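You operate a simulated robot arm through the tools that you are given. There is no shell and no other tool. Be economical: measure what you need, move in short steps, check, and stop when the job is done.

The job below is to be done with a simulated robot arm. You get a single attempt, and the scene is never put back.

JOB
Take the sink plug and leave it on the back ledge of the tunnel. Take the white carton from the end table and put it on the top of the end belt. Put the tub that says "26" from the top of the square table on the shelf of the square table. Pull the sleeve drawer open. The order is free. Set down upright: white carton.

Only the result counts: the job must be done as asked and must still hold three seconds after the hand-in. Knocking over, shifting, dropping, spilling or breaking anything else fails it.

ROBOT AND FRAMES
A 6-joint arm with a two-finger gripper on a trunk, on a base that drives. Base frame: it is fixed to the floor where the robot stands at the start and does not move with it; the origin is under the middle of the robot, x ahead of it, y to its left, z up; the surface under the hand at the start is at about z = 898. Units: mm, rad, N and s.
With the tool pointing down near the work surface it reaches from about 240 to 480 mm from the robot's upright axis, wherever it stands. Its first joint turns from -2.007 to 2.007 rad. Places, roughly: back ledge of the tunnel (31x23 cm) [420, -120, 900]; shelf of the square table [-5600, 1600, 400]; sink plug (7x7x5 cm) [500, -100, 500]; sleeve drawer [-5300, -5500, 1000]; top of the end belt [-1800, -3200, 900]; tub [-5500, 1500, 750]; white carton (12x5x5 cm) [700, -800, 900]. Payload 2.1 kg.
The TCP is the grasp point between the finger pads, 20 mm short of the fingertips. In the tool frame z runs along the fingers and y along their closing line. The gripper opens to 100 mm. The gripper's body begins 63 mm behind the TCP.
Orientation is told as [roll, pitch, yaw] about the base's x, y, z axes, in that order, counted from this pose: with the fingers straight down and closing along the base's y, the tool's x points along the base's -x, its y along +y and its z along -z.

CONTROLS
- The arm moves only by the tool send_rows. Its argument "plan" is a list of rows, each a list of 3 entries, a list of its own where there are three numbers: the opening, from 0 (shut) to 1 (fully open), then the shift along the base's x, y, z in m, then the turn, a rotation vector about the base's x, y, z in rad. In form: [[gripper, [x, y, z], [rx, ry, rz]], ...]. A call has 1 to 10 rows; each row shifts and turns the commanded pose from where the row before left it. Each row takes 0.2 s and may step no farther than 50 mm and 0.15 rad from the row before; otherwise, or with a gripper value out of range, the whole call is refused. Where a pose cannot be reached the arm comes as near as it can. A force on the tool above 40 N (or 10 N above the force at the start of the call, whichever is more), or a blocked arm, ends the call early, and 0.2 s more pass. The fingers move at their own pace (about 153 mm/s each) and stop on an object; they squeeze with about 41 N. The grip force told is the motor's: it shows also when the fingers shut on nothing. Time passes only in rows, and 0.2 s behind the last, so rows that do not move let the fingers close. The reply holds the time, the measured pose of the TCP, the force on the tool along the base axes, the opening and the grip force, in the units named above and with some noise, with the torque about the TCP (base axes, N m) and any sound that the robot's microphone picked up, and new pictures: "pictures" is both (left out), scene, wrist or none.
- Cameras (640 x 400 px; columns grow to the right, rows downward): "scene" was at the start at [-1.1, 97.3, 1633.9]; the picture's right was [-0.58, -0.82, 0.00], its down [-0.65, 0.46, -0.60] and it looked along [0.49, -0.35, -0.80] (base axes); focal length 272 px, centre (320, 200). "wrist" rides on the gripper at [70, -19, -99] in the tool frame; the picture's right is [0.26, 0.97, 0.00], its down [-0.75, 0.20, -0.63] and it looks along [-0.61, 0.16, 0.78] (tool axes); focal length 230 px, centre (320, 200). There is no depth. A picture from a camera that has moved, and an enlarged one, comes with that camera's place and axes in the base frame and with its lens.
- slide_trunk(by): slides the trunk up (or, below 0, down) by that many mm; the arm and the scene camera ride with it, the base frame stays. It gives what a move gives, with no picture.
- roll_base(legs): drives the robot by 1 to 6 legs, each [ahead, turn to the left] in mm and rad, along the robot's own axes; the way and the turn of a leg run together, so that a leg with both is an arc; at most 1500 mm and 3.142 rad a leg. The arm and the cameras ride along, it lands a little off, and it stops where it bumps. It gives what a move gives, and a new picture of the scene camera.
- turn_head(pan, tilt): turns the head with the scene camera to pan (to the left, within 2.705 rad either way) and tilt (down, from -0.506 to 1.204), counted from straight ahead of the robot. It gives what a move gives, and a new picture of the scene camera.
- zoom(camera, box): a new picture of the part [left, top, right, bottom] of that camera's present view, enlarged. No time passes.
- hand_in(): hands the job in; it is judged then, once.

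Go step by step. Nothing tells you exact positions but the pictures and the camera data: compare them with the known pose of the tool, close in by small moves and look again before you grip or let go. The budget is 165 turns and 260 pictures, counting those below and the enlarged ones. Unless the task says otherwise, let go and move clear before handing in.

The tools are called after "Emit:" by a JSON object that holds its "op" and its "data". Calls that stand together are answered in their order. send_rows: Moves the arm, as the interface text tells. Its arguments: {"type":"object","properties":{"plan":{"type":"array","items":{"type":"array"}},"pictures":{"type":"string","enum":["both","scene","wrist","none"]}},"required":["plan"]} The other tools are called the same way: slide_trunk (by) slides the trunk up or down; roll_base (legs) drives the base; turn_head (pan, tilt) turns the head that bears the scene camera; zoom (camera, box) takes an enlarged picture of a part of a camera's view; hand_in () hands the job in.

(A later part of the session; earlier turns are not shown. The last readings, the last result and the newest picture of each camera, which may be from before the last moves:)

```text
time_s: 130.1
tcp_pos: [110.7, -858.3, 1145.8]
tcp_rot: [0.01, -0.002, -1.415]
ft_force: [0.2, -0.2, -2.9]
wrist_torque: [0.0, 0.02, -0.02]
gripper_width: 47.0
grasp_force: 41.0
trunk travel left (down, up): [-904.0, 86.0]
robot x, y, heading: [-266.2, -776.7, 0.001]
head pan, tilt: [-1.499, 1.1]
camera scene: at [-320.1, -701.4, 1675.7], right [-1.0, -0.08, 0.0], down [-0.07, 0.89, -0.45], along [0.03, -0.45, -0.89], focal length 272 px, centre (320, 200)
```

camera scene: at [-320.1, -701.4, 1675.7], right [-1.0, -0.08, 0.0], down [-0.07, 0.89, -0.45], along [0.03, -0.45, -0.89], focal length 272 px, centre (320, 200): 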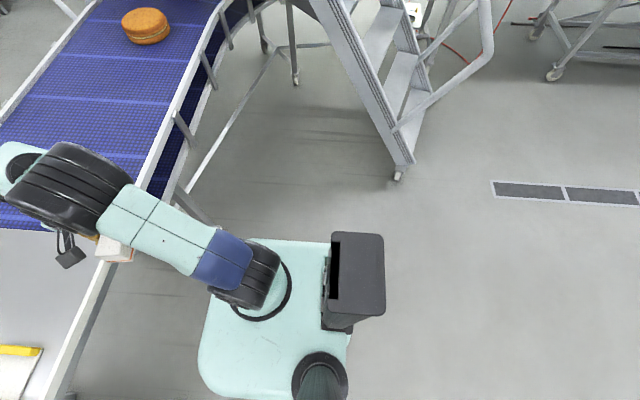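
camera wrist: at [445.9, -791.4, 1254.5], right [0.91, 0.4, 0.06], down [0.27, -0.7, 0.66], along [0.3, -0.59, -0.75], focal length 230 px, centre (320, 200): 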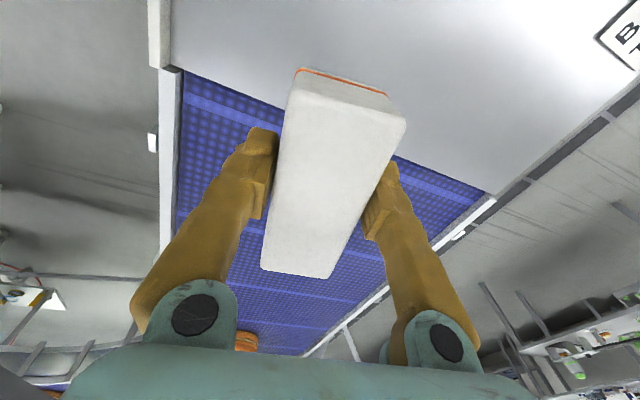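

Clear of the table. I back off more, turn toward the end belt and look.

Emit:
{"op": "roll_base", "data": {"legs": [[-600, 0], [0, -2.2], [600, 0]]}}

Emit:
{"op": "turn_head", "data": {"pan": 0.3, "tilt": 0.4}}

```text
time_s: 141.7
tcp_pos: [-1508.8, -1509.7, 1147.5]
tcp_rot: [0.012, -0.002, 2.649]
ft_force: [-0.3, -0.3, -2.7]
wrist_torque: [-0.01, 0.0, 0.0]
gripper_width: 46.7
grasp_force: 40.9
trunk travel left (down, up): [-904.0, 86.0]
robot x, y, heading: [-1220.8, -1259.2, -2.213]
head pan, tilt: [-1.499, 1.1]
camera scene: at [-1127.7, -1259.8, 1675.6], right [0.54, 0.84, 0.0], down [0.75, -0.48, -0.45], along [-0.38, 0.24, -0.89], focal length 272 px, centre (320, 200)
```

scene: 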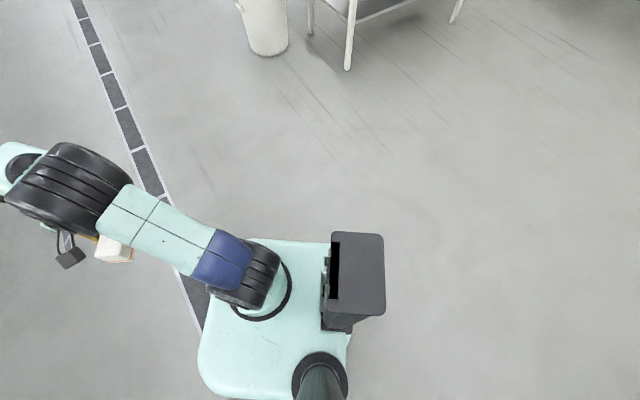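

```text
time_s: 143.5
tcp_pos: [-1509.7, -1511.1, 1147.4]
tcp_rot: [0.013, -0.004, 2.653]
ft_force: [-0.9, -0.2, -2.2]
wrist_torque: [0.0, -0.06, -0.01]
gripper_width: 46.7
grasp_force: 41.1
trunk travel left (down, up): [-904.0, 86.0]
robot x, y, heading: [-1221.1, -1259.5, -2.212]
head pan, tilt: [0.3, 0.4]
camera scene: at [-1106.3, -1382.3, 1732.5], right [-0.94, 0.33, 0.0], down [0.13, 0.37, -0.92], along [-0.31, -0.87, -0.39], focal length 272 px, centre (320, 200)
```

scene: 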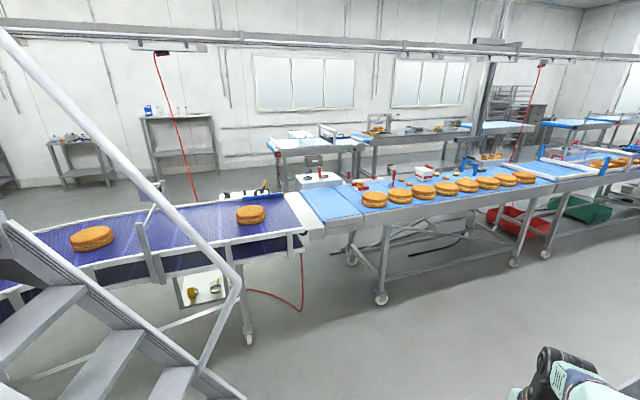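

Emit:
{"op": "zoom", "data": {"camera": "scene", "box": [230, 140, 430, 265]}}

```text
3.20 times, centred on (330, 202) of scene
camera zoom: at [-1106.3, -1382.3, 1732.5], right [-0.94, 0.33, 0.0], down [0.13, 0.37, -0.92], along [-0.31, -0.87, -0.39], focal length 872 px, centre (288, 192)
```

zoom: 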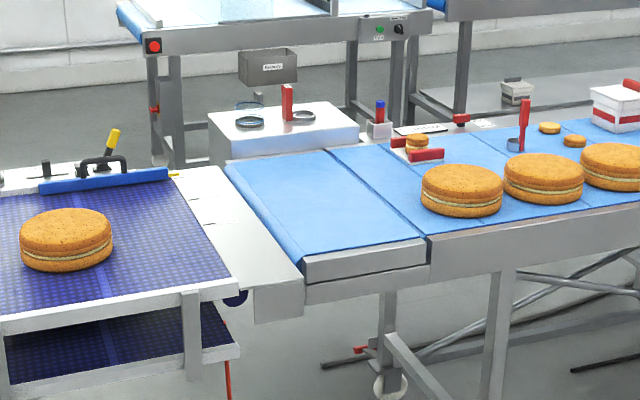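

The end belt is the empty light-blue segment, about x -1968..-1675, y -3480..-2896. I drive up to face it from this side.

Emit:
{"op": "roll_base", "data": {"legs": [[0, -0.048], [400, 0], [430, 0], [0, 0.69]]}}

Emit:
{"op": "turn_head", "data": {"pan": 0.0, "tilt": 0.6}}

```text
time_s: 150.4
tcp_pos: [-1825.0, -2268.4, 1146.5]
tcp_rot: [0.012, -0.004, -2.992]
ft_force: [-0.2, 0.3, -2.1]
wrist_torque: [-0.02, -0.04, -0.03]
gripper_width: 46.8
grasp_force: 41.2
trunk travel left (down, up): [-904.0, 86.0]
robot x, y, heading: [-1742.7, -1893.7, -1.575]
head pan, tilt: [0.3, 0.4]
camera scene: at [-1577.3, -1923.8, 1732.5], right [-0.96, -0.29, 0.0], down [-0.11, 0.37, -0.92], along [0.27, -0.88, -0.39], focal length 272 px, centre (320, 200)
```

scene: 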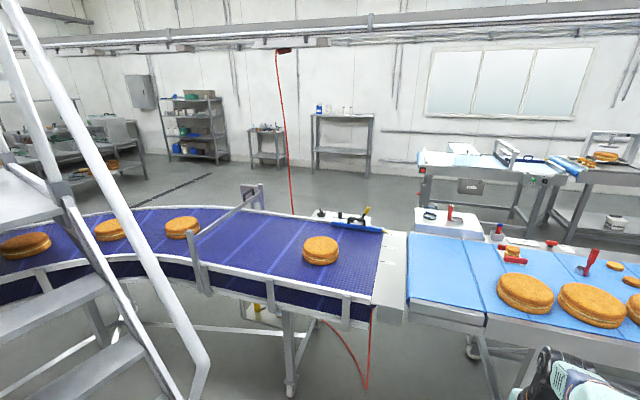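

```text
time_s: 151.2
tcp_pos: [-1824.6, -2269.5, 1146.8]
tcp_rot: [0.011, -0.003, -2.993]
ft_force: [-0.1, 0.0, -3.0]
wrist_torque: [0.01, -0.02, -0.01]
gripper_width: 46.9
grasp_force: 41.2
trunk travel left (down, up): [-904.0, 86.0]
robot x, y, heading: [-1743.5, -1892.7, -1.571]
head pan, tilt: [0.0, 0.6]
camera scene: at [-1604.3, -1923.4, 1714.3], right [-1.0, 0.0, 0.0], down [0.0, 0.56, -0.83], along [0.0, -0.83, -0.56], focal length 272 px, centre (320, 200)
```

scene: 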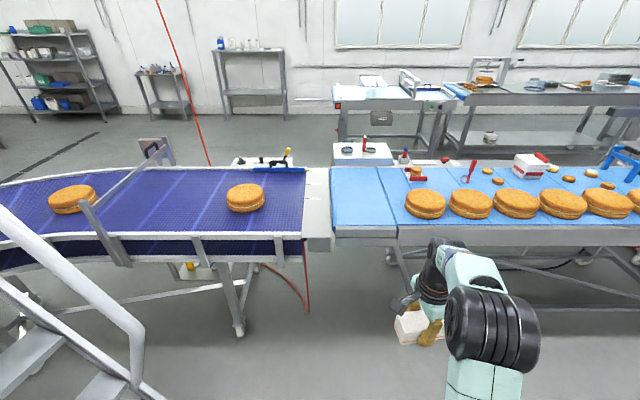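

Emit:
{"op": "roll_base", "data": {"legs": [[350, 0]]}}

Emit:
{"op": "roll_base", "data": {"legs": [[330, 0]]}}

Emit:
{"op": "turn_head", "data": {"pan": -0.1, "tilt": 1.0}}

```text
time_s: 153.5
tcp_pos: [-1823.9, -2620.9, 1147.3]
tcp_rot: [0.015, -0.004, -2.992]
ft_force: [-0.5, 0.9, -2.1]
wrist_torque: [-0.01, -0.02, 0.01]
gripper_width: 47.2
grasp_force: 40.9
trunk travel left (down, up): [-904.0, 86.0]
robot x, y, heading: [-1743.9, -2249.5, -1.574]
head pan, tilt: [0.0, 0.6]
camera scene: at [-1604.5, -2274.8, 1714.3], right [-1.0, 0.0, 0.0], down [0.0, 0.56, -0.83], along [0.0, -0.83, -0.56], focal length 272 px, centre (320, 200)
```

scene: 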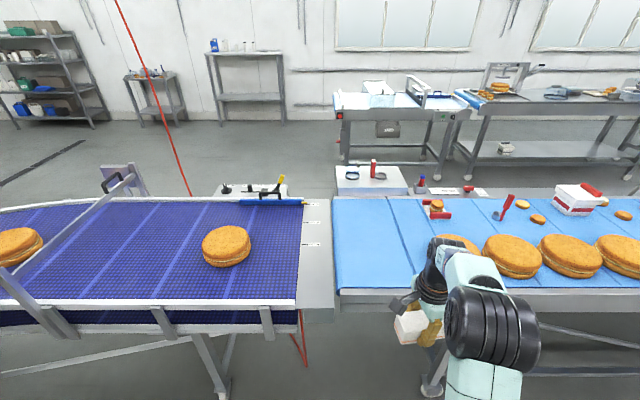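

```text
time_s: 155.7
tcp_pos: [-1822.8, -2948.8, 1148.3]
tcp_rot: [0.014, -0.005, -2.988]
ft_force: [0.4, -0.3, -2.7]
wrist_torque: [-0.01, -0.02, 0.03]
gripper_width: 46.9
grasp_force: 41.1
trunk travel left (down, up): [-904.0, 86.0]
robot x, y, heading: [-1744.1, -2576.6, -1.571]
head pan, tilt: [0.0, 0.6]
camera scene: at [-1603.8, -2602.4, 1714.3], right [-1.0, 0.0, 0.0], down [0.0, 0.56, -0.83], along [0.0, -0.83, -0.56], focal length 272 px, centre (320, 200)
```

scene: 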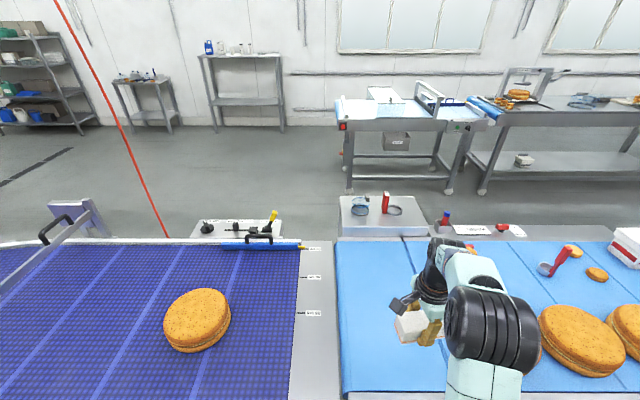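

```text
time_s: 156.6
tcp_pos: [-1823.2, -2950.9, 1146.9]
tcp_rot: [0.012, -0.003, -2.989]
ft_force: [0.1, 0.2, -3.2]
wrist_torque: [0.02, -0.02, -0.01]
gripper_width: 46.7
grasp_force: 41.0
trunk travel left (down, up): [-904.0, 86.0]
robot x, y, heading: [-1745.7, -2578.5, -1.565]
head pan, tilt: [-0.099, 1.0]
camera scene: at [-1610.8, -2586.2, 1682.3], right [-1.0, 0.1, 0.0], down [0.08, 0.84, -0.54], along [-0.05, -0.54, -0.84], focal length 272 px, centre (320, 200)
```

scene: 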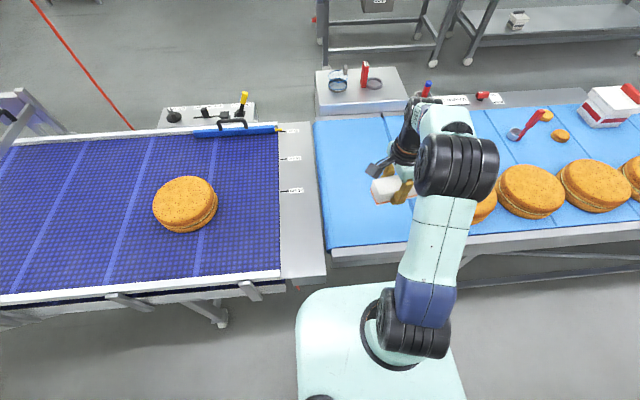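

The carton is over the belt. I extend to about y -3010 and lower.

Emit:
{"op": "send_rows", "data": {"plan": [[0, [0, -0.012, -0.03], [0, 0, 0]], [0, [0, -0.012, -0.035], [0, 0, 0]], [0, [0, -0.012, -0.035], [0, 0, 0]], [0, [0, -0.012, -0.035], [0, 0, 0]], [0, [0, -0.01, -0.035], [0, 0, 0]], [0, [0, 0, -0.02], [0, 0, 0]], [0, [0, 0, 0], [0, 0, 0]]], "pictures": "both"}}

```text
time_s: 158.2
tcp_pos: [-1822.4, -3008.4, 955.9]
tcp_rot: [0.012, -0.004, -2.988]
ft_force: [-0.5, -0.3, -1.8]
wrist_torque: [-0.01, 0.01, 0.01]
gripper_width: 47.1
grasp_force: 41.1
trunk travel left (down, up): [-904.0, 86.0]
robot x, y, heading: [-1746.0, -2575.7, -1.566]
head pan, tilt: [-0.099, 1.0]
camera scene: at [-1610.9, -2585.7, 1682.3], right [-1.0, 0.1, 0.0], down [0.08, 0.84, -0.54], along [-0.05, -0.54, -0.84], focal length 272 px, centre (320, 200)
camera wrist: at [-1757.1, -2978.2, 1053.7], right [0.4, -0.92, 0.01], down [-0.71, -0.3, 0.63], along [-0.58, -0.26, -0.77], focal length 230 px, centre (320, 200)
```

scene: 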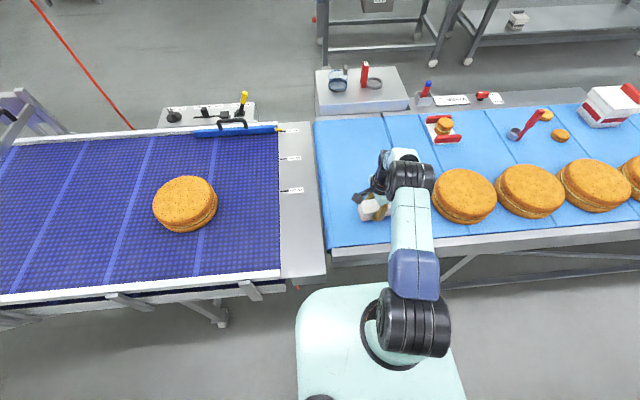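
wrist: 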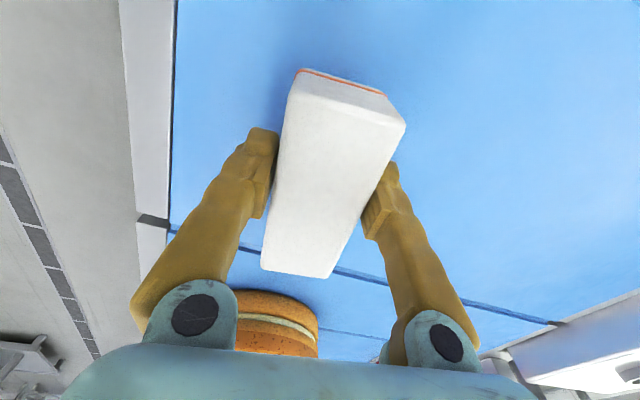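

Emit:
{"op": "send_rows", "data": {"plan": [[0, [0, 0, -0.01], [0, 0, 0]], [0, [0, 0, -0.006], [0, 0, 0]], [0, [0, 0, -0.004], [0, 0, 0]], [0, [0, 0, -0.003], [0, 0, 0]], [0, [0, 0, 0], [0, 0, 0]]], "pictures": "wrist"}}

```text
time_s: 159.4
tcp_pos: [-1822.2, -3009.3, 935.5]
tcp_rot: [0.019, -0.007, -2.989]
ft_force: [-1.4, -5.5, 20.1]
wrist_torque: [0.33, 0.03, -0.04]
gripper_width: 46.9
grasp_force: 41.3
trunk travel left (down, up): [-904.0, 86.0]
robot x, y, heading: [-1743.9, -2577.4, -1.565]
head pan, tilt: [-0.099, 1.0]
camera wrist: at [-1757.3, -2977.6, 1033.4], right [0.4, -0.92, 0.02], down [-0.71, -0.3, 0.64], along [-0.58, -0.27, -0.77], focal length 230 px, centre (320, 200)
```

wrist: 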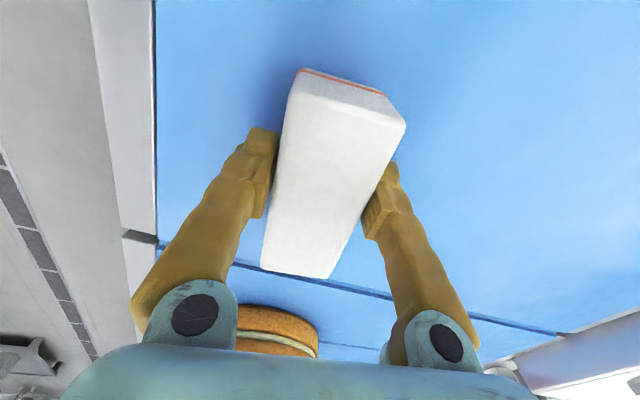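

It is standing on the belt. I ease off a little, open and rise.

Emit:
{"op": "send_rows", "data": {"plan": [[0, [0, 0, 0.0015], [0, 0, 0]], [0.6, [0, 0, 0], [0, 0, 0]], [0.85, [0, 0, 0], [0, 0, 0]], [0.85, [0, 0, 0], [0, 0, 0]], [0.85, [0, 0, 0.02], [0, 0, 0]], [0.85, [0, 0, 0.03], [0, 0, 0]], [0.85, [0, 0, 0.04], [0, 0, 0]], [0.85, [0, 0, 0.04], [0, 0, 0]], [0.85, [0, 0, 0.04], [0, 0, 0]]], "pictures": "both"}}

```text
time_s: 161.4
tcp_pos: [-1822.3, -3008.6, 1105.4]
tcp_rot: [0.012, -0.002, -2.989]
ft_force: [-0.5, 0.4, 0.0]
wrist_torque: [0.01, 0.01, -0.01]
gripper_width: 85.0
grasp_force: 0.1
trunk travel left (down, up): [-904.0, 86.0]
robot x, y, heading: [-1740.2, -2576.4, -1.569]
head pan, tilt: [-0.099, 1.0]
camera scene: at [-1610.5, -2584.5, 1682.2], right [-1.0, 0.1, 0.0], down [0.08, 0.84, -0.54], along [-0.05, -0.54, -0.84], focal length 272 px, centre (320, 200)
camera wrist: at [-1757.3, -2977.2, 1203.2], right [0.4, -0.92, 0.01], down [-0.71, -0.3, 0.63], along [-0.58, -0.26, -0.77], focal length 230 px, centre (320, 200)
```

scene: 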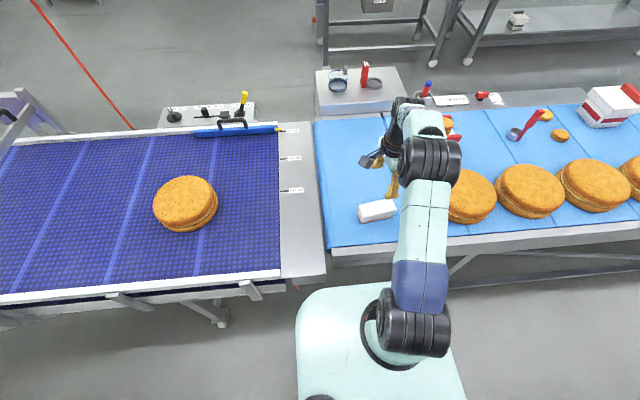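
wrist: 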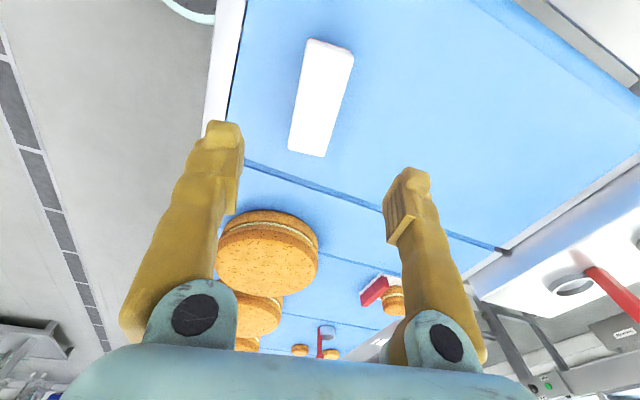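

The carton stands on the end belt. I pull the arm in, back off and look toward the sleeve drawer.

Emit:
{"op": "send_rows", "data": {"plan": [[0.85, [0, 0.03, 0.02], [0, 0, 0]], [0.85, [0, 0.04, 0.02], [0, 0, 0]], [0.85, [0, 0.03, 0.02], [0, 0, 0]]], "pictures": "none"}}

Emit:
{"op": "roll_base", "data": {"legs": [[-300, 0], [-500, 0]]}}

Emit:
{"op": "turn_head", "data": {"pan": -1.0, "tilt": 0.3}}

Emit:
{"op": "turn_head", "data": {"pan": -2.0, "tilt": 0.3}}

```text
time_s: 162.2
tcp_pos: [-1822.6, -2907.3, 1167.4]
tcp_rot: [0.013, -0.004, -2.987]
ft_force: [-0.2, 0.8, 0.4]
wrist_torque: [-0.01, 0.01, -0.01]
gripper_width: 85.2
grasp_force: 0.1
trunk travel left (down, up): [-904.0, 86.0]
robot x, y, heading: [-1741.0, -2578.0, -1.565]
head pan, tilt: [-0.099, 1.0]
```

```text
time_s: 166.8
tcp_pos: [-1826.0, -2103.1, 1166.8]
tcp_rot: [0.013, -0.003, -2.984]
ft_force: [-0.6, -0.2, 0.5]
wrist_torque: [-0.01, 0.01, 0.01]
gripper_width: 85.1
grasp_force: 0.1
trunk travel left (down, up): [-904.0, 86.0]
robot x, y, heading: [-1746.2, -1773.7, -1.559]
head pan, tilt: [-0.099, 1.0]
camera scene: at [-1615.6, -1780.9, 1682.2], right [-1.0, 0.09, 0.0], down [0.08, 0.84, -0.54], along [-0.05, -0.54, -0.84], focal length 272 px, centre (320, 200)
```

scene: 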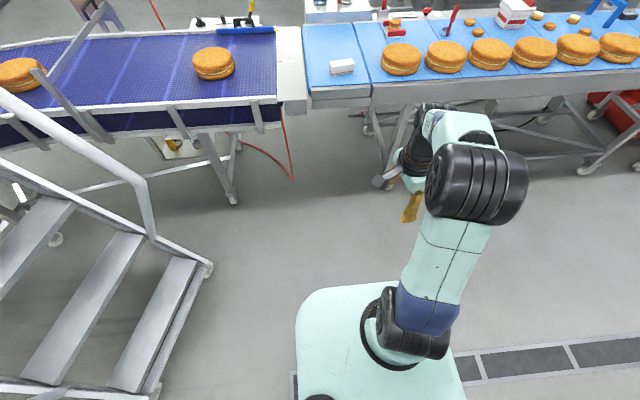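

```text
time_s: 168.0
tcp_pos: [-1825.7, -2103.4, 1167.0]
tcp_rot: [0.013, -0.004, -2.985]
ft_force: [0.5, -1.0, 0.0]
wrist_torque: [-0.02, -0.02, 0.0]
gripper_width: 85.1
grasp_force: 0.0
trunk travel left (down, up): [-904.0, 86.0]
robot x, y, heading: [-1747.7, -1770.6, -1.561]
head pan, tilt: [-1.0, 0.3]
camera scene: at [-1687.3, -1761.3, 1741.7], right [-0.55, 0.84, 0.0], down [0.25, 0.16, -0.96], along [-0.8, -0.52, -0.3], focal length 272 px, centre (320, 200)
```

scene: 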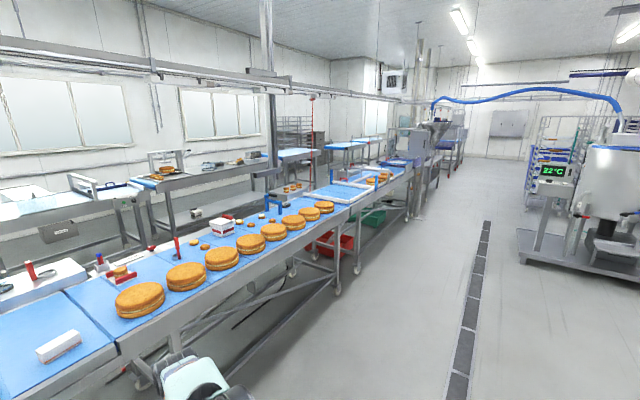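

```text
time_s: 169.3
tcp_pos: [-1825.6, -2103.0, 1165.0]
tcp_rot: [0.012, -0.003, -2.985]
ft_force: [0.0, -0.7, 0.1]
wrist_torque: [-0.02, -0.02, 0.01]
gripper_width: 84.9
grasp_force: 0.0
trunk travel left (down, up): [-904.0, 86.0]
robot x, y, heading: [-1749.5, -1770.5, -1.566]
head pan, tilt: [-2.0, 0.3]
camera scene: at [-1694.3, -1671.8, 1741.8], right [0.41, 0.91, 0.0], down [0.27, -0.12, -0.96], along [-0.87, 0.39, -0.3], focal length 272 px, centre (320, 200)
```

scene: 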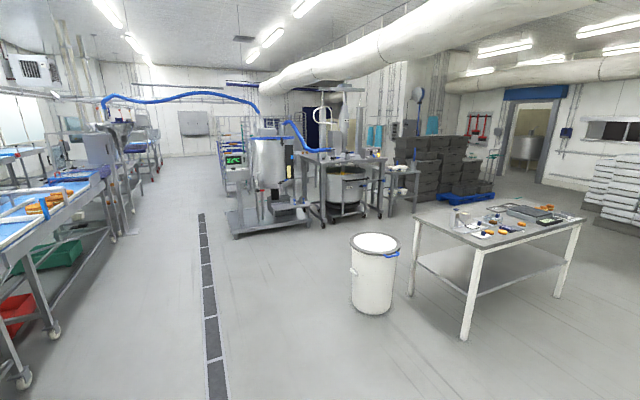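

Emit:
{"op": "turn_head", "data": {"pan": -0.9, "tilt": 0.2}}

Emit:
{"op": "zoom", "data": {"camera": "scene", "box": [160, 100, 400, 250]}}

```text
time_s: 170.6
tcp_pos: [-1825.3, -2104.1, 1166.2]
tcp_rot: [0.013, -0.004, -2.984]
ft_force: [-0.5, 0.0, -0.3]
wrist_torque: [-0.02, 0.02, 0.0]
gripper_width: 85.0
grasp_force: 0.0
trunk travel left (down, up): [-904.0, 86.0]
robot x, y, heading: [-1741.4, -1768.5, -1.563]
head pan, tilt: [-0.901, 0.201]
camera scene: at [-1681.9, -1768.3, 1751.0], right [-0.63, 0.78, 0.0], down [0.16, 0.12, -0.98], along [-0.76, -0.61, -0.2], focal length 272 px, centre (320, 200)
```

scene: 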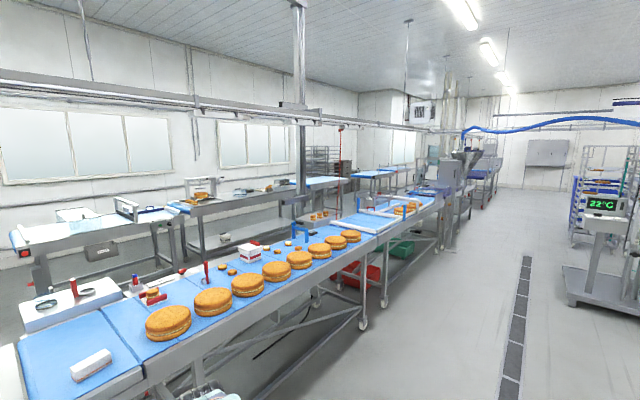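

```text
2.67 times, centred on (280, 175) of scene
camera zoom: at [-1681.9, -1768.3, 1751.0], right [-0.63, 0.78, 0.0], down [0.16, 0.12, -0.98], along [-0.76, -0.61, -0.2], focal length 726 px, centre (427, 267)
```

zoom: 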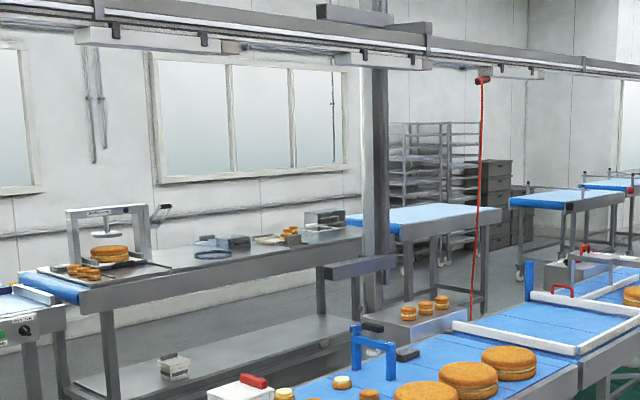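

Emit:
{"op": "zoom", "data": {"camera": "scene", "box": [340, 90, 580, 240]}}

Emit:
{"op": "zoom", "data": {"camera": "scene", "box": [250, 140, 346, 200]}}

```text
2.67 times, centred on (460, 165) of scene
camera zoom: at [-1681.9, -1768.3, 1751.0], right [-0.63, 0.78, 0.0], down [0.16, 0.12, -0.98], along [-0.76, -0.61, -0.2], focal length 726 px, centre (-53, 293)
```

zoom: 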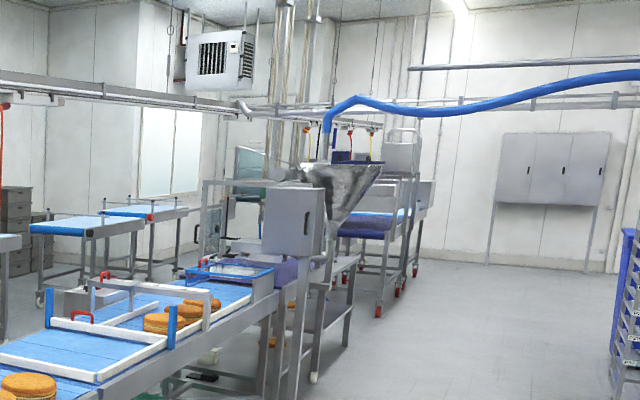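

```text
6.67 times, centred on (298, 170) of scene
camera zoom: at [-1681.9, -1768.3, 1751.0], right [-0.63, 0.78, 0.0], down [0.16, 0.12, -0.98], along [-0.76, -0.61, -0.2], focal length 1816 px, centre (467, 400)
```

zoom: 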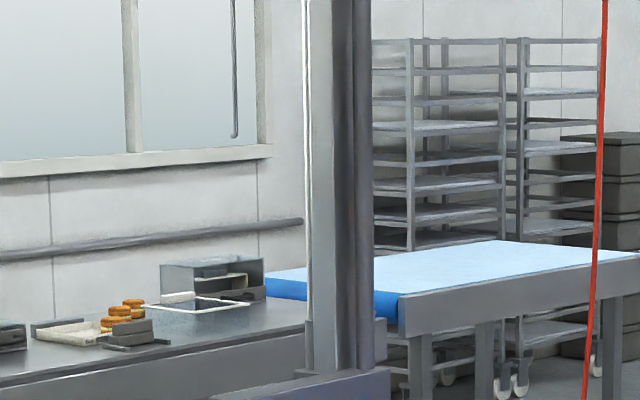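

The sleeve drawer is the box at the end of the bench on the far side of the line, so I need a way around. I drive along the aisle toward -x and look for a gap.

Emit:
{"op": "roll_base", "data": {"legs": [[0, -1.46], [1400, 0], [1375, 0], [0, -0.119]]}}

Emit:
{"op": "turn_head", "data": {"pan": 0.35, "tilt": 0.3}}

Emit:
{"op": "turn_head", "data": {"pan": 1.3, "tilt": 0.3}}

```text
time_s: 188.2
tcp_pos: [-4833.8, -1993.4, 1167.3]
tcp_rot: [0.015, -0.004, 1.716]
ft_force: [0.3, 0.8, 0.2]
wrist_torque: [-0.03, 0.01, -0.02]
gripper_width: 84.9
grasp_force: 0.0
trunk travel left (down, up): [-904.0, 86.0]
robot x, y, heading: [-4508.0, -2076.7, 3.139]
head pan, tilt: [-0.901, 0.201]
camera scene: at [-4503.7, -2143.3, 1751.0], right [0.79, 0.62, 0.0], down [0.12, -0.16, -0.98], along [-0.6, 0.77, -0.2], focal length 272 px, centre (320, 200)
```

scene: 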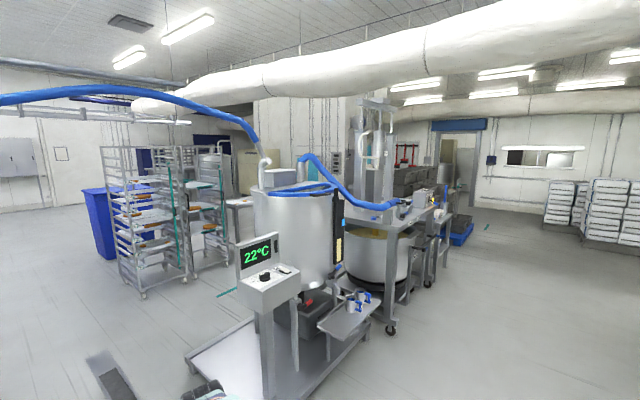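

```text
time_s: 189.6
tcp_pos: [-4834.7, -1992.5, 1166.5]
tcp_rot: [0.012, -0.004, 1.716]
ft_force: [0.1, 0.1, -0.5]
wrist_torque: [0.01, 0.0, -0.02]
gripper_width: 85.1
grasp_force: 0.1
trunk travel left (down, up): [-904.0, 86.0]
robot x, y, heading: [-4506.1, -2077.6, 3.136]
head pan, tilt: [0.351, 0.3]
camera scene: at [-4535.0, -2247.2, 1741.8], right [-0.34, 0.94, 0.0], down [0.28, 0.1, -0.96], along [-0.9, -0.32, -0.3], focal length 272 px, centre (320, 200)
```

scene: 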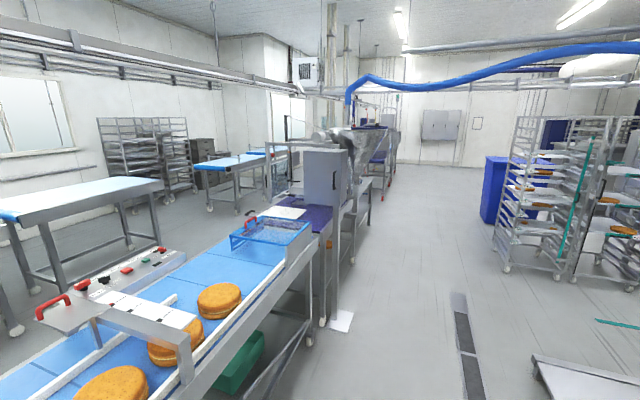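

```text
time_s: 190.8
tcp_pos: [-4834.6, -1992.2, 1166.8]
tcp_rot: [0.012, -0.004, 1.715]
ft_force: [-0.2, -0.2, 0.5]
wrist_torque: [0.02, 0.0, 0.04]
gripper_width: 85.0
grasp_force: 0.0
trunk travel left (down, up): [-904.0, 86.0]
robot x, y, heading: [-4505.3, -2080.4, 3.131]
head pan, tilt: [1.3, 0.3]
camera scene: at [-4472.6, -2305.6, 1741.7], right [-0.96, 0.27, 0.0], down [0.08, 0.28, -0.96], along [-0.26, -0.92, -0.3], focal length 272 px, centre (320, 200)
```

scene: 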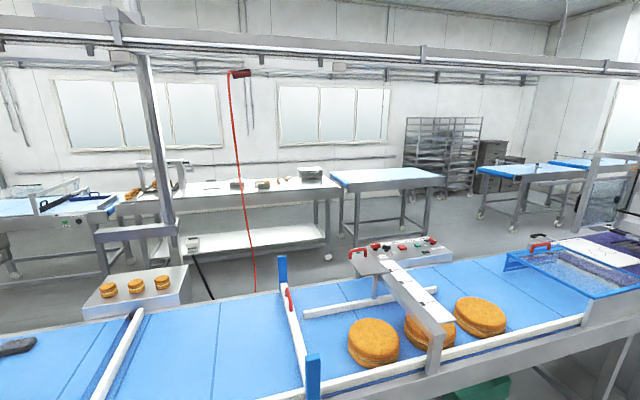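

I continue along the aisle past the filling machine.

Emit:
{"op": "roll_base", "data": {"legs": [[1400, 0], [1300, 0]]}}

Emit:
{"op": "turn_head", "data": {"pan": 0.4, "tilt": 0.35}}

Emit:
{"op": "turn_head", "data": {"pan": 1.4, "tilt": 0.4}}

```text
time_s: 204.0
tcp_pos: [-7532.9, -1974.3, 1167.6]
tcp_rot: [0.014, -0.003, 1.704]
ft_force: [0.2, 0.5, 0.5]
wrist_torque: [-0.01, 0.0, 0.0]
gripper_width: 85.1
grasp_force: 0.0
trunk travel left (down, up): [-904.0, 86.0]
robot x, y, heading: [-7202.9, -2063.6, 3.124]
head pan, tilt: [1.3, 0.3]
camera scene: at [-7173.9, -2291.0, 1741.7], right [-0.96, 0.28, 0.0], down [0.08, 0.28, -0.96], along [-0.27, -0.92, -0.3], focal length 272 px, centre (320, 200)
```

scene: 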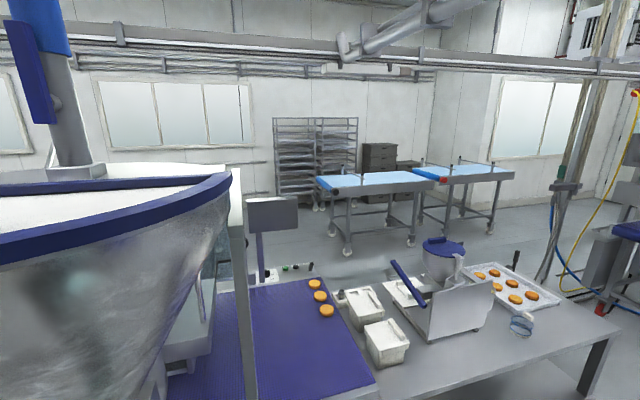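

```text
time_s: 205.2
tcp_pos: [-7533.4, -1973.8, 1166.7]
tcp_rot: [0.012, -0.004, 1.704]
ft_force: [0.3, -0.5, 0.1]
wrist_torque: [0.01, 0.01, -0.04]
gripper_width: 85.2
grasp_force: 0.0
trunk travel left (down, up): [-904.0, 86.0]
robot x, y, heading: [-7203.2, -2061.3, 3.125]
head pan, tilt: [0.4, 0.351]
camera scene: at [-7234.4, -2236.4, 1737.0], right [-0.37, 0.93, 0.0], down [0.32, 0.13, -0.94], along [-0.87, -0.35, -0.34], focal length 272 px, centre (320, 200)
```

scene: 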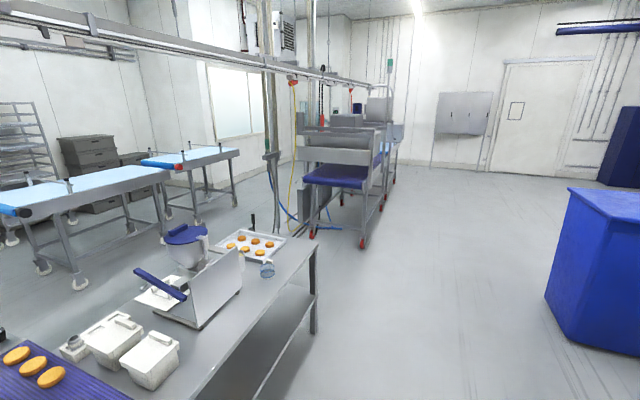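

```text
time_s: 206.4
tcp_pos: [-7534.5, -1973.0, 1166.5]
tcp_rot: [0.013, -0.003, 1.704]
ft_force: [-0.4, -0.2, -0.2]
wrist_torque: [-0.02, 0.0, 0.05]
gripper_width: 84.9
grasp_force: 0.1
trunk travel left (down, up): [-904.0, 86.0]
robot x, y, heading: [-7206.6, -2063.1, 3.13]
head pan, tilt: [1.4, 0.4]
camera scene: at [-7165.6, -2292.5, 1732.5], right [-0.98, 0.19, 0.0], down [0.07, 0.38, -0.92], along [-0.17, -0.9, -0.39], focal length 272 px, centre (320, 200)
```

scene: 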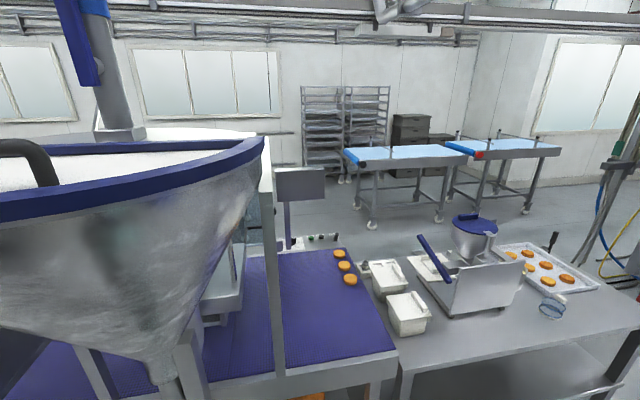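

There is a gap between the table end (x≈-8770) and the next conveyor (x≈-10250). I drive to face it and check it.

Emit:
{"op": "roll_base", "data": {"legs": [[1200, 0], [1080, 0], [0, 1.571]]}}

Emit:
{"op": "turn_head", "data": {"pan": 0.0, "tilt": 0.5}}

```text
time_s: 221.4
tcp_pos: [-9552.9, -2361.7, 1166.8]
tcp_rot: [0.012, -0.002, -2.997]
ft_force: [-0.6, -0.3, -0.5]
wrist_torque: [-0.04, -0.03, 0.04]
gripper_width: 85.2
grasp_force: 0.1
trunk travel left (down, up): [-904.0, 86.0]
robot x, y, heading: [-9469.5, -2029.3, -1.576]
head pan, tilt: [1.4, 0.4]
camera scene: at [-9238.9, -1988.8, 1732.5], right [-0.18, -0.98, 0.0], down [-0.38, 0.07, -0.92], along [0.91, -0.16, -0.39], focal length 272 px, centre (320, 200)
```

scene: 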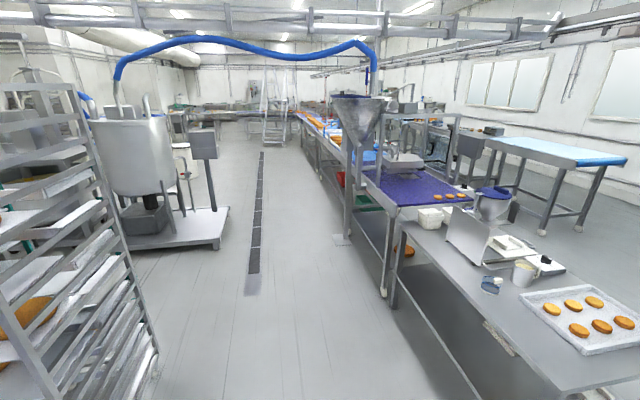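

```text
time_s: 223.0
tcp_pos: [-9553.3, -2362.8, 1167.0]
tcp_rot: [0.012, -0.005, -2.999]
ft_force: [0.9, -0.3, 0.9]
wrist_torque: [-0.02, -0.06, 0.02]
gripper_width: 85.0
grasp_force: 0.1
trunk travel left (down, up): [-904.0, 86.0]
robot x, y, heading: [-9471.0, -2031.5, -1.582]
head pan, tilt: [0.0, 0.499]
camera scene: at [-9330.6, -2063.2, 1723.3], right [-1.0, 0.01, 0.0], down [0.0, 0.48, -0.88], along [-0.01, -0.88, -0.48], focal length 272 px, centre (320, 200)
```

scene: 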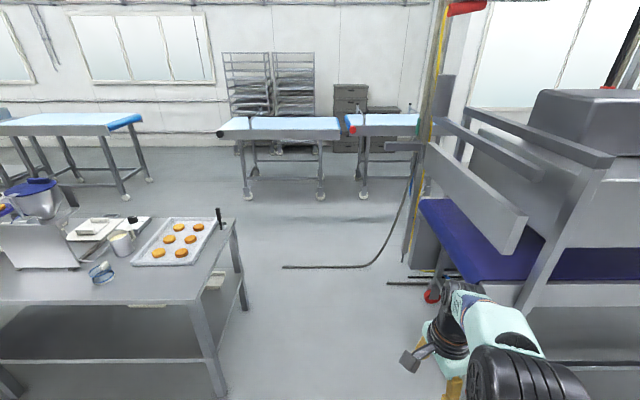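

The gap is passable, but a cable lies on the floor behind it (y≈-3990). I move nearer to see it better.

Emit:
{"op": "roll_base", "data": {"legs": [[900, 0]]}}

Emit:
{"op": "turn_head", "data": {"pan": 0.3, "tilt": 0.8}}

```text
time_s: 227.7
tcp_pos: [-9558.7, -3263.9, 1167.2]
tcp_rot: [0.014, -0.003, -2.998]
ft_force: [0.4, 0.4, 0.6]
wrist_torque: [0.03, 0.03, -0.03]
gripper_width: 84.9
grasp_force: 0.0
trunk travel left (down, up): [-904.0, 86.0]
robot x, y, heading: [-9479.3, -2934.5, -1.579]
head pan, tilt: [0.0, 0.499]
camera scene: at [-9337.2, -2965.1, 1723.4], right [-1.0, 0.01, 0.0], down [0.0, 0.48, -0.88], along [-0.01, -0.88, -0.48], focal length 272 px, centre (320, 200)
```

scene: 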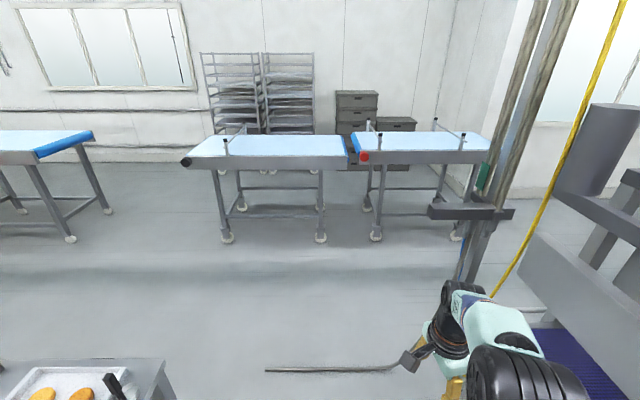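

```text
time_s: 228.5
tcp_pos: [-9558.2, -3265.6, 1167.8]
tcp_rot: [0.011, -0.002, -2.997]
ft_force: [-1.6, -0.4, -1.1]
wrist_torque: [0.02, -0.01, 0.01]
gripper_width: 85.3
grasp_force: 0.0
trunk travel left (down, up): [-904.0, 86.0]
robot x, y, heading: [-9472.5, -2931.7, -1.577]
head pan, tilt: [0.3, 0.799]
camera scene: at [-9313.3, -2952.5, 1697.4], right [-0.96, -0.29, 0.0], down [-0.21, 0.69, -0.7], along [0.2, -0.67, -0.72], focal length 272 px, centre (320, 200)
```

scene: 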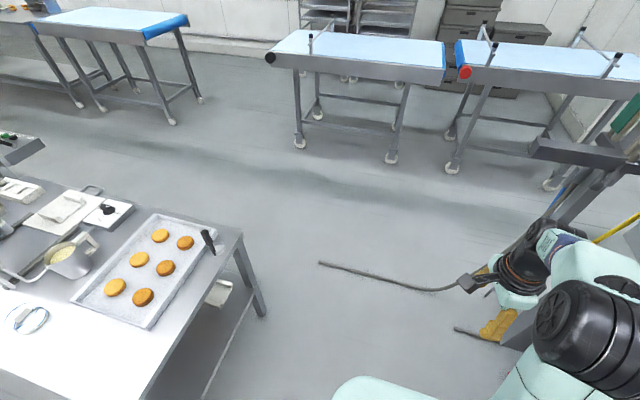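

The cable lies across the way with too little room beside it; it is a thin fixed floor cable. I roll on gently and see whether the base passes it.

Emit:
{"op": "roll_base", "data": {"legs": [[600, 0]]}}

Emit:
{"op": "roll_base", "data": {"legs": [[400, 0]]}}

```text
time_s: 231.9
tcp_pos: [-9560.3, -3860.7, 1166.8]
tcp_rot: [0.013, -0.002, -2.993]
ft_force: [-0.2, -0.3, 0.6]
wrist_torque: [-0.02, -0.02, -0.03]
gripper_width: 85.0
grasp_force: 0.0
trunk travel left (down, up): [-904.0, 86.0]
robot x, y, heading: [-9477.8, -3529.7, -1.573]
head pan, tilt: [0.3, 0.799]
camera scene: at [-9316.1, -3546.4, 1697.4], right [-0.96, -0.29, 0.0], down [-0.21, 0.68, -0.7], along [0.2, -0.67, -0.72], focal length 272 px, centre (320, 200)
```

scene: 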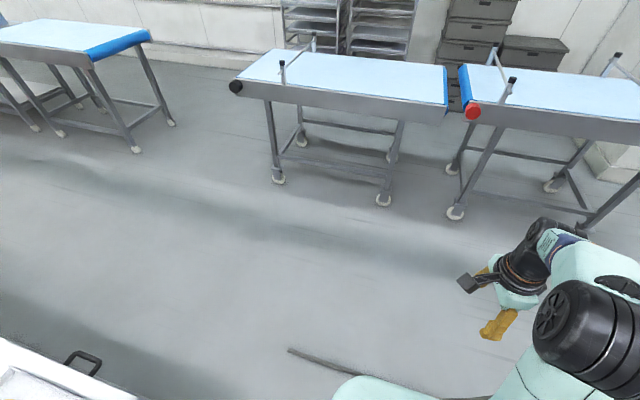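

```text
time_s: 234.4
tcp_pos: [-9561.7, -4260.2, 1167.7]
tcp_rot: [0.015, -0.003, -2.991]
ft_force: [0.0, 0.1, -0.4]
wrist_torque: [0.0, 0.01, -0.01]
gripper_width: 84.9
grasp_force: 0.0
trunk travel left (down, up): [-904.0, 86.0]
robot x, y, heading: [-9479.2, -3937.3, -1.571]
head pan, tilt: [0.3, 0.799]
camera scene: at [-9317.1, -3946.5, 1697.4], right [-0.96, -0.29, 0.0], down [-0.21, 0.68, -0.7], along [0.2, -0.67, -0.72], focal length 272 px, centre (320, 200)
```

scene: 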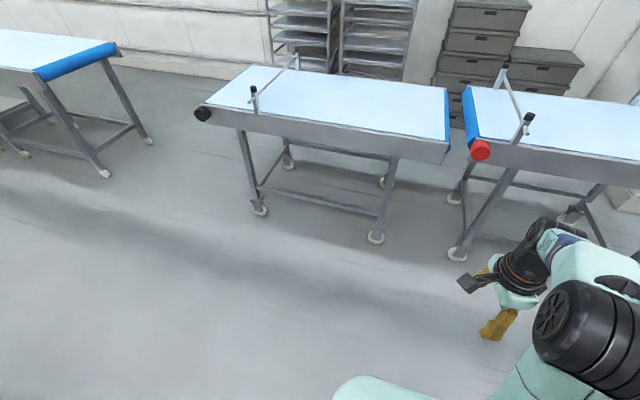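

No bump; the cable is flat. I go on to y≈-4390, turn toward +x and drive along the corridor to the bench.

Emit:
{"op": "roll_base", "data": {"legs": [[430, 0], [0, 1.571], [1300, 0]]}}

Emit:
{"op": "turn_head", "data": {"pan": 0.0, "tilt": 0.4}}

```text
time_s: 246.9
tcp_pos: [-7853.5, -4475.6, 1167.7]
tcp_rot: [0.013, -0.005, -1.443]
ft_force: [0.3, 0.2, -0.3]
wrist_torque: [0.01, -0.02, 0.01]
gripper_width: 85.1
grasp_force: 0.2
trunk travel left (down, up): [-904.0, 86.0]
robot x, y, heading: [-8184.5, -4382.8, -0.023]
head pan, tilt: [0.3, 0.799]
camera scene: at [-8163.4, -4222.3, 1697.4], right [0.27, -0.96, 0.0], down [-0.69, -0.2, -0.7], along [0.67, 0.19, -0.72], focal length 272 px, centre (320, 200)
```

scene: 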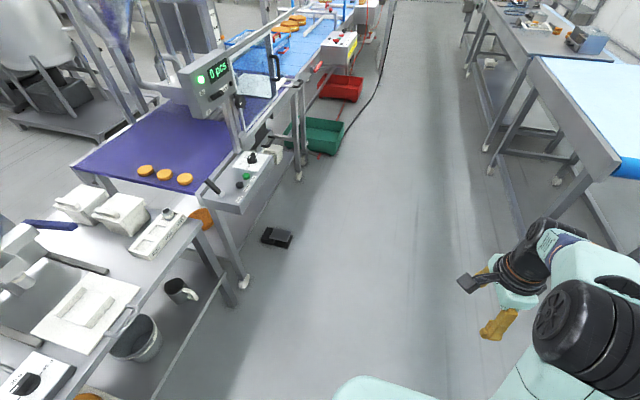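

```text
time_s: 247.8
tcp_pos: [-7852.8, -4474.4, 1166.4]
tcp_rot: [0.013, -0.003, -1.442]
ft_force: [-0.7, 0.0, 0.6]
wrist_torque: [0.02, -0.01, -0.02]
gripper_width: 84.7
grasp_force: 0.0
trunk travel left (down, up): [-904.0, 86.0]
robot x, y, heading: [-8182.6, -4386.5, -0.022]
head pan, tilt: [0.0, 0.4]
camera scene: at [-8147.6, -4246.2, 1732.4], right [-0.02, -1.0, 0.0], down [-0.39, 0.01, -0.92], along [0.92, -0.02, -0.39], focal length 272 px, centre (320, 200)
```

scene: 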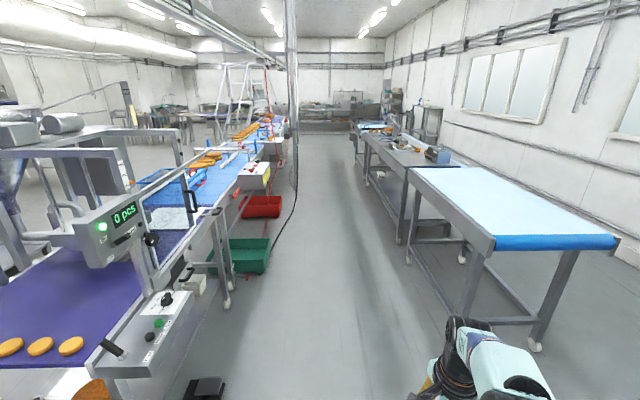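

Emit:
{"op": "zoom", "data": {"camera": "scene", "box": [370, 115, 482, 185]}}

Emit:
{"op": "roll_base", "data": {"legs": [[1300, 0], [1000, 0]]}}

Emit:
{"op": "turn_head", "data": {"pan": -0.9, "tilt": 0.5}}

```text
5.71 times, centred on (426, 150) of scene
camera zoom: at [-8147.6, -4246.2, 1732.4], right [-0.02, -1.0, 0.0], down [-0.39, 0.01, -0.92], along [0.92, -0.02, -0.39], focal length 1557 px, centre (-286, 486)
```

zoom: 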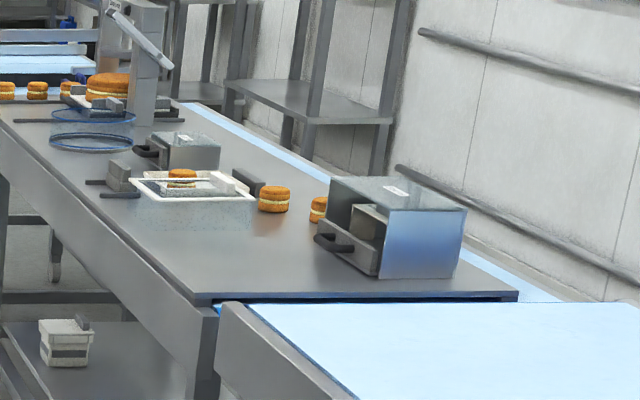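

```text
time_s: 259.1
tcp_pos: [-5549.9, -4523.5, 1166.3]
tcp_rot: [0.014, -0.004, -1.438]
ft_force: [0.6, -0.2, 0.5]
wrist_torque: [0.02, 0.0, 0.0]
gripper_width: 84.9
grasp_force: 0.0
trunk travel left (down, up): [-904.0, 86.0]
robot x, y, heading: [-5882.2, -4438.1, -0.015]
head pan, tilt: [0.0, 0.4]
camera scene: at [-5847.7, -4296.6, 1732.5], right [-0.02, -1.0, 0.0], down [-0.39, 0.01, -0.92], along [0.92, -0.02, -0.39], focal length 272 px, centre (320, 200)
```

scene: 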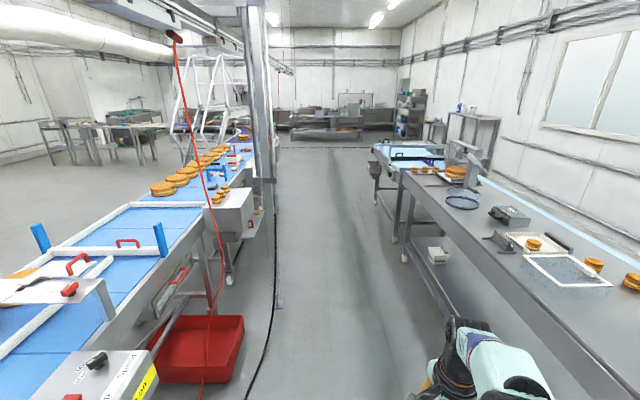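

```text
time_s: 260.3
tcp_pos: [-5550.5, -4523.8, 1167.4]
tcp_rot: [0.012, -0.003, -1.436]
ft_force: [0.3, -1.0, 0.1]
wrist_torque: [0.04, 0.02, 0.02]
gripper_width: 84.9
grasp_force: 0.1
trunk travel left (down, up): [-904.0, 86.0]
robot x, y, heading: [-5879.2, -4433.9, -0.013]
head pan, tilt: [-0.901, 0.499]
camera scene: at [-5884.1, -4367.2, 1723.4], right [-0.79, -0.61, 0.0], down [-0.29, 0.38, -0.88], along [0.53, -0.7, -0.48], focal length 272 px, centre (320, 200)
```

scene: 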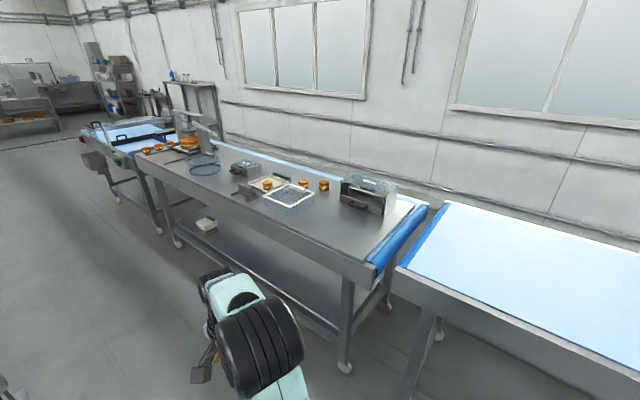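

Emit:
{"op": "zoom", "data": {"camera": "scene", "box": [320, 160, 416, 220]}}

```text
6.67 times, centred on (368, 190) of scene
camera zoom: at [-5884.1, -4367.2, 1723.4], right [-0.79, -0.61, 0.0], down [-0.29, 0.38, -0.88], along [0.53, -0.7, -0.48], focal length 1816 px, centre (0, 267)
```

zoom: 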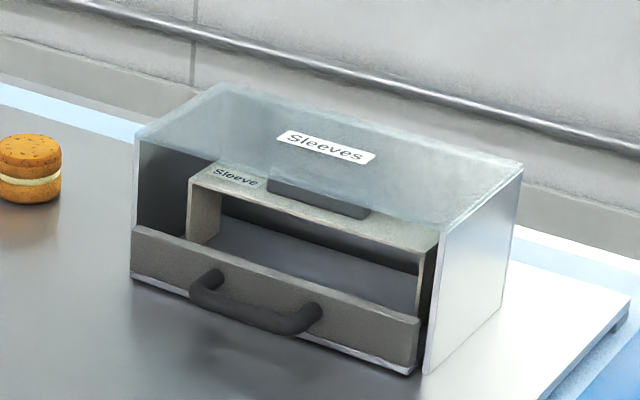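

The sleeve box sits on the bench with a black bar handle facing the aisle, so the drawer pulls out toward +y. I drive opposite it and turn to face it.

Emit:
{"op": "roll_base", "data": {"legs": [[710, 0], [0, -1.556]]}}

Emit:
{"op": "turn_head", "data": {"pan": 0.0, "tilt": 0.6}}

Emit:
{"op": "zoom", "data": {"camera": "scene", "box": [260, 120, 452, 240]}}

```text
time_s: 268.1
tcp_pos: [-5245.4, -4775.2, 1167.4]
tcp_rot: [0.014, -0.003, -2.988]
ft_force: [-0.2, -0.1, -0.3]
wrist_torque: [0.02, -0.03, -0.03]
gripper_width: 85.0
grasp_force: 0.0
trunk travel left (down, up): [-904.0, 86.0]
robot x, y, heading: [-5165.5, -4446.0, -1.574]
head pan, tilt: [-0.901, 0.499]
camera scene: at [-5097.5, -4440.1, 1723.3], right [-0.62, 0.78, 0.0], down [0.37, 0.3, -0.88], along [-0.69, -0.55, -0.48], focal length 272 px, centre (320, 200)
```

scene: 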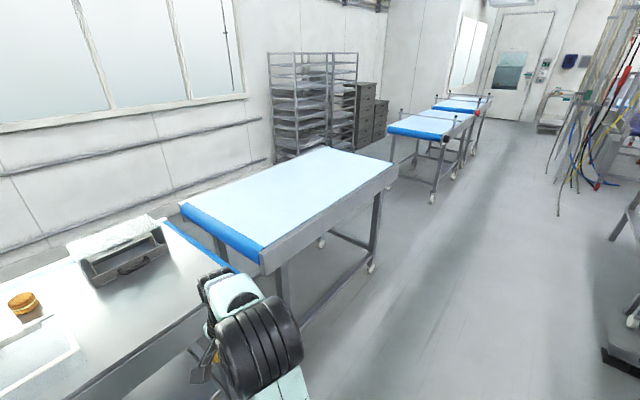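

```text
time_s: 269.3
tcp_pos: [-5245.7, -4776.1, 1168.0]
tcp_rot: [0.014, -0.005, -2.988]
ft_force: [1.3, -1.1, 1.3]
wrist_torque: [0.0, 0.03, 0.01]
gripper_width: 85.1
grasp_force: 0.1
trunk travel left (down, up): [-904.0, 86.0]
robot x, y, heading: [-5163.2, -4440.3, -1.565]
head pan, tilt: [0.0, 0.6]
camera scene: at [-5026.3, -4471.9, 1714.3], right [-1.0, 0.0, 0.0], down [0.0, 0.56, -0.83], along [0.0, -0.83, -0.56], focal length 272 px, centre (320, 200)
```

scene: 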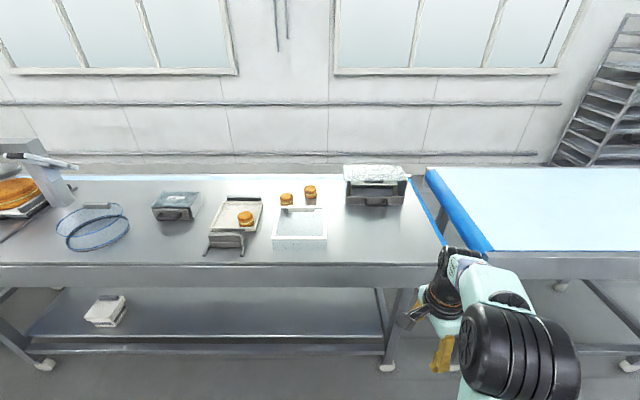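

```text
3.33 times, centred on (356, 180) of scene
camera zoom: at [-5026.3, -4471.9, 1714.3], right [-1.0, 0.0, 0.0], down [0.0, 0.56, -0.83], along [0.0, -0.83, -0.56], focal length 908 px, centre (200, 267)
```

zoom: 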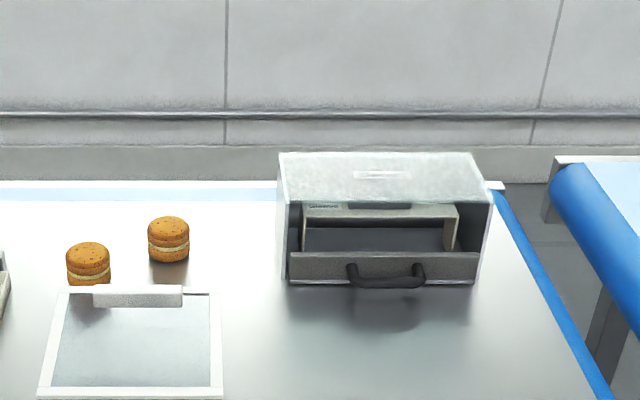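

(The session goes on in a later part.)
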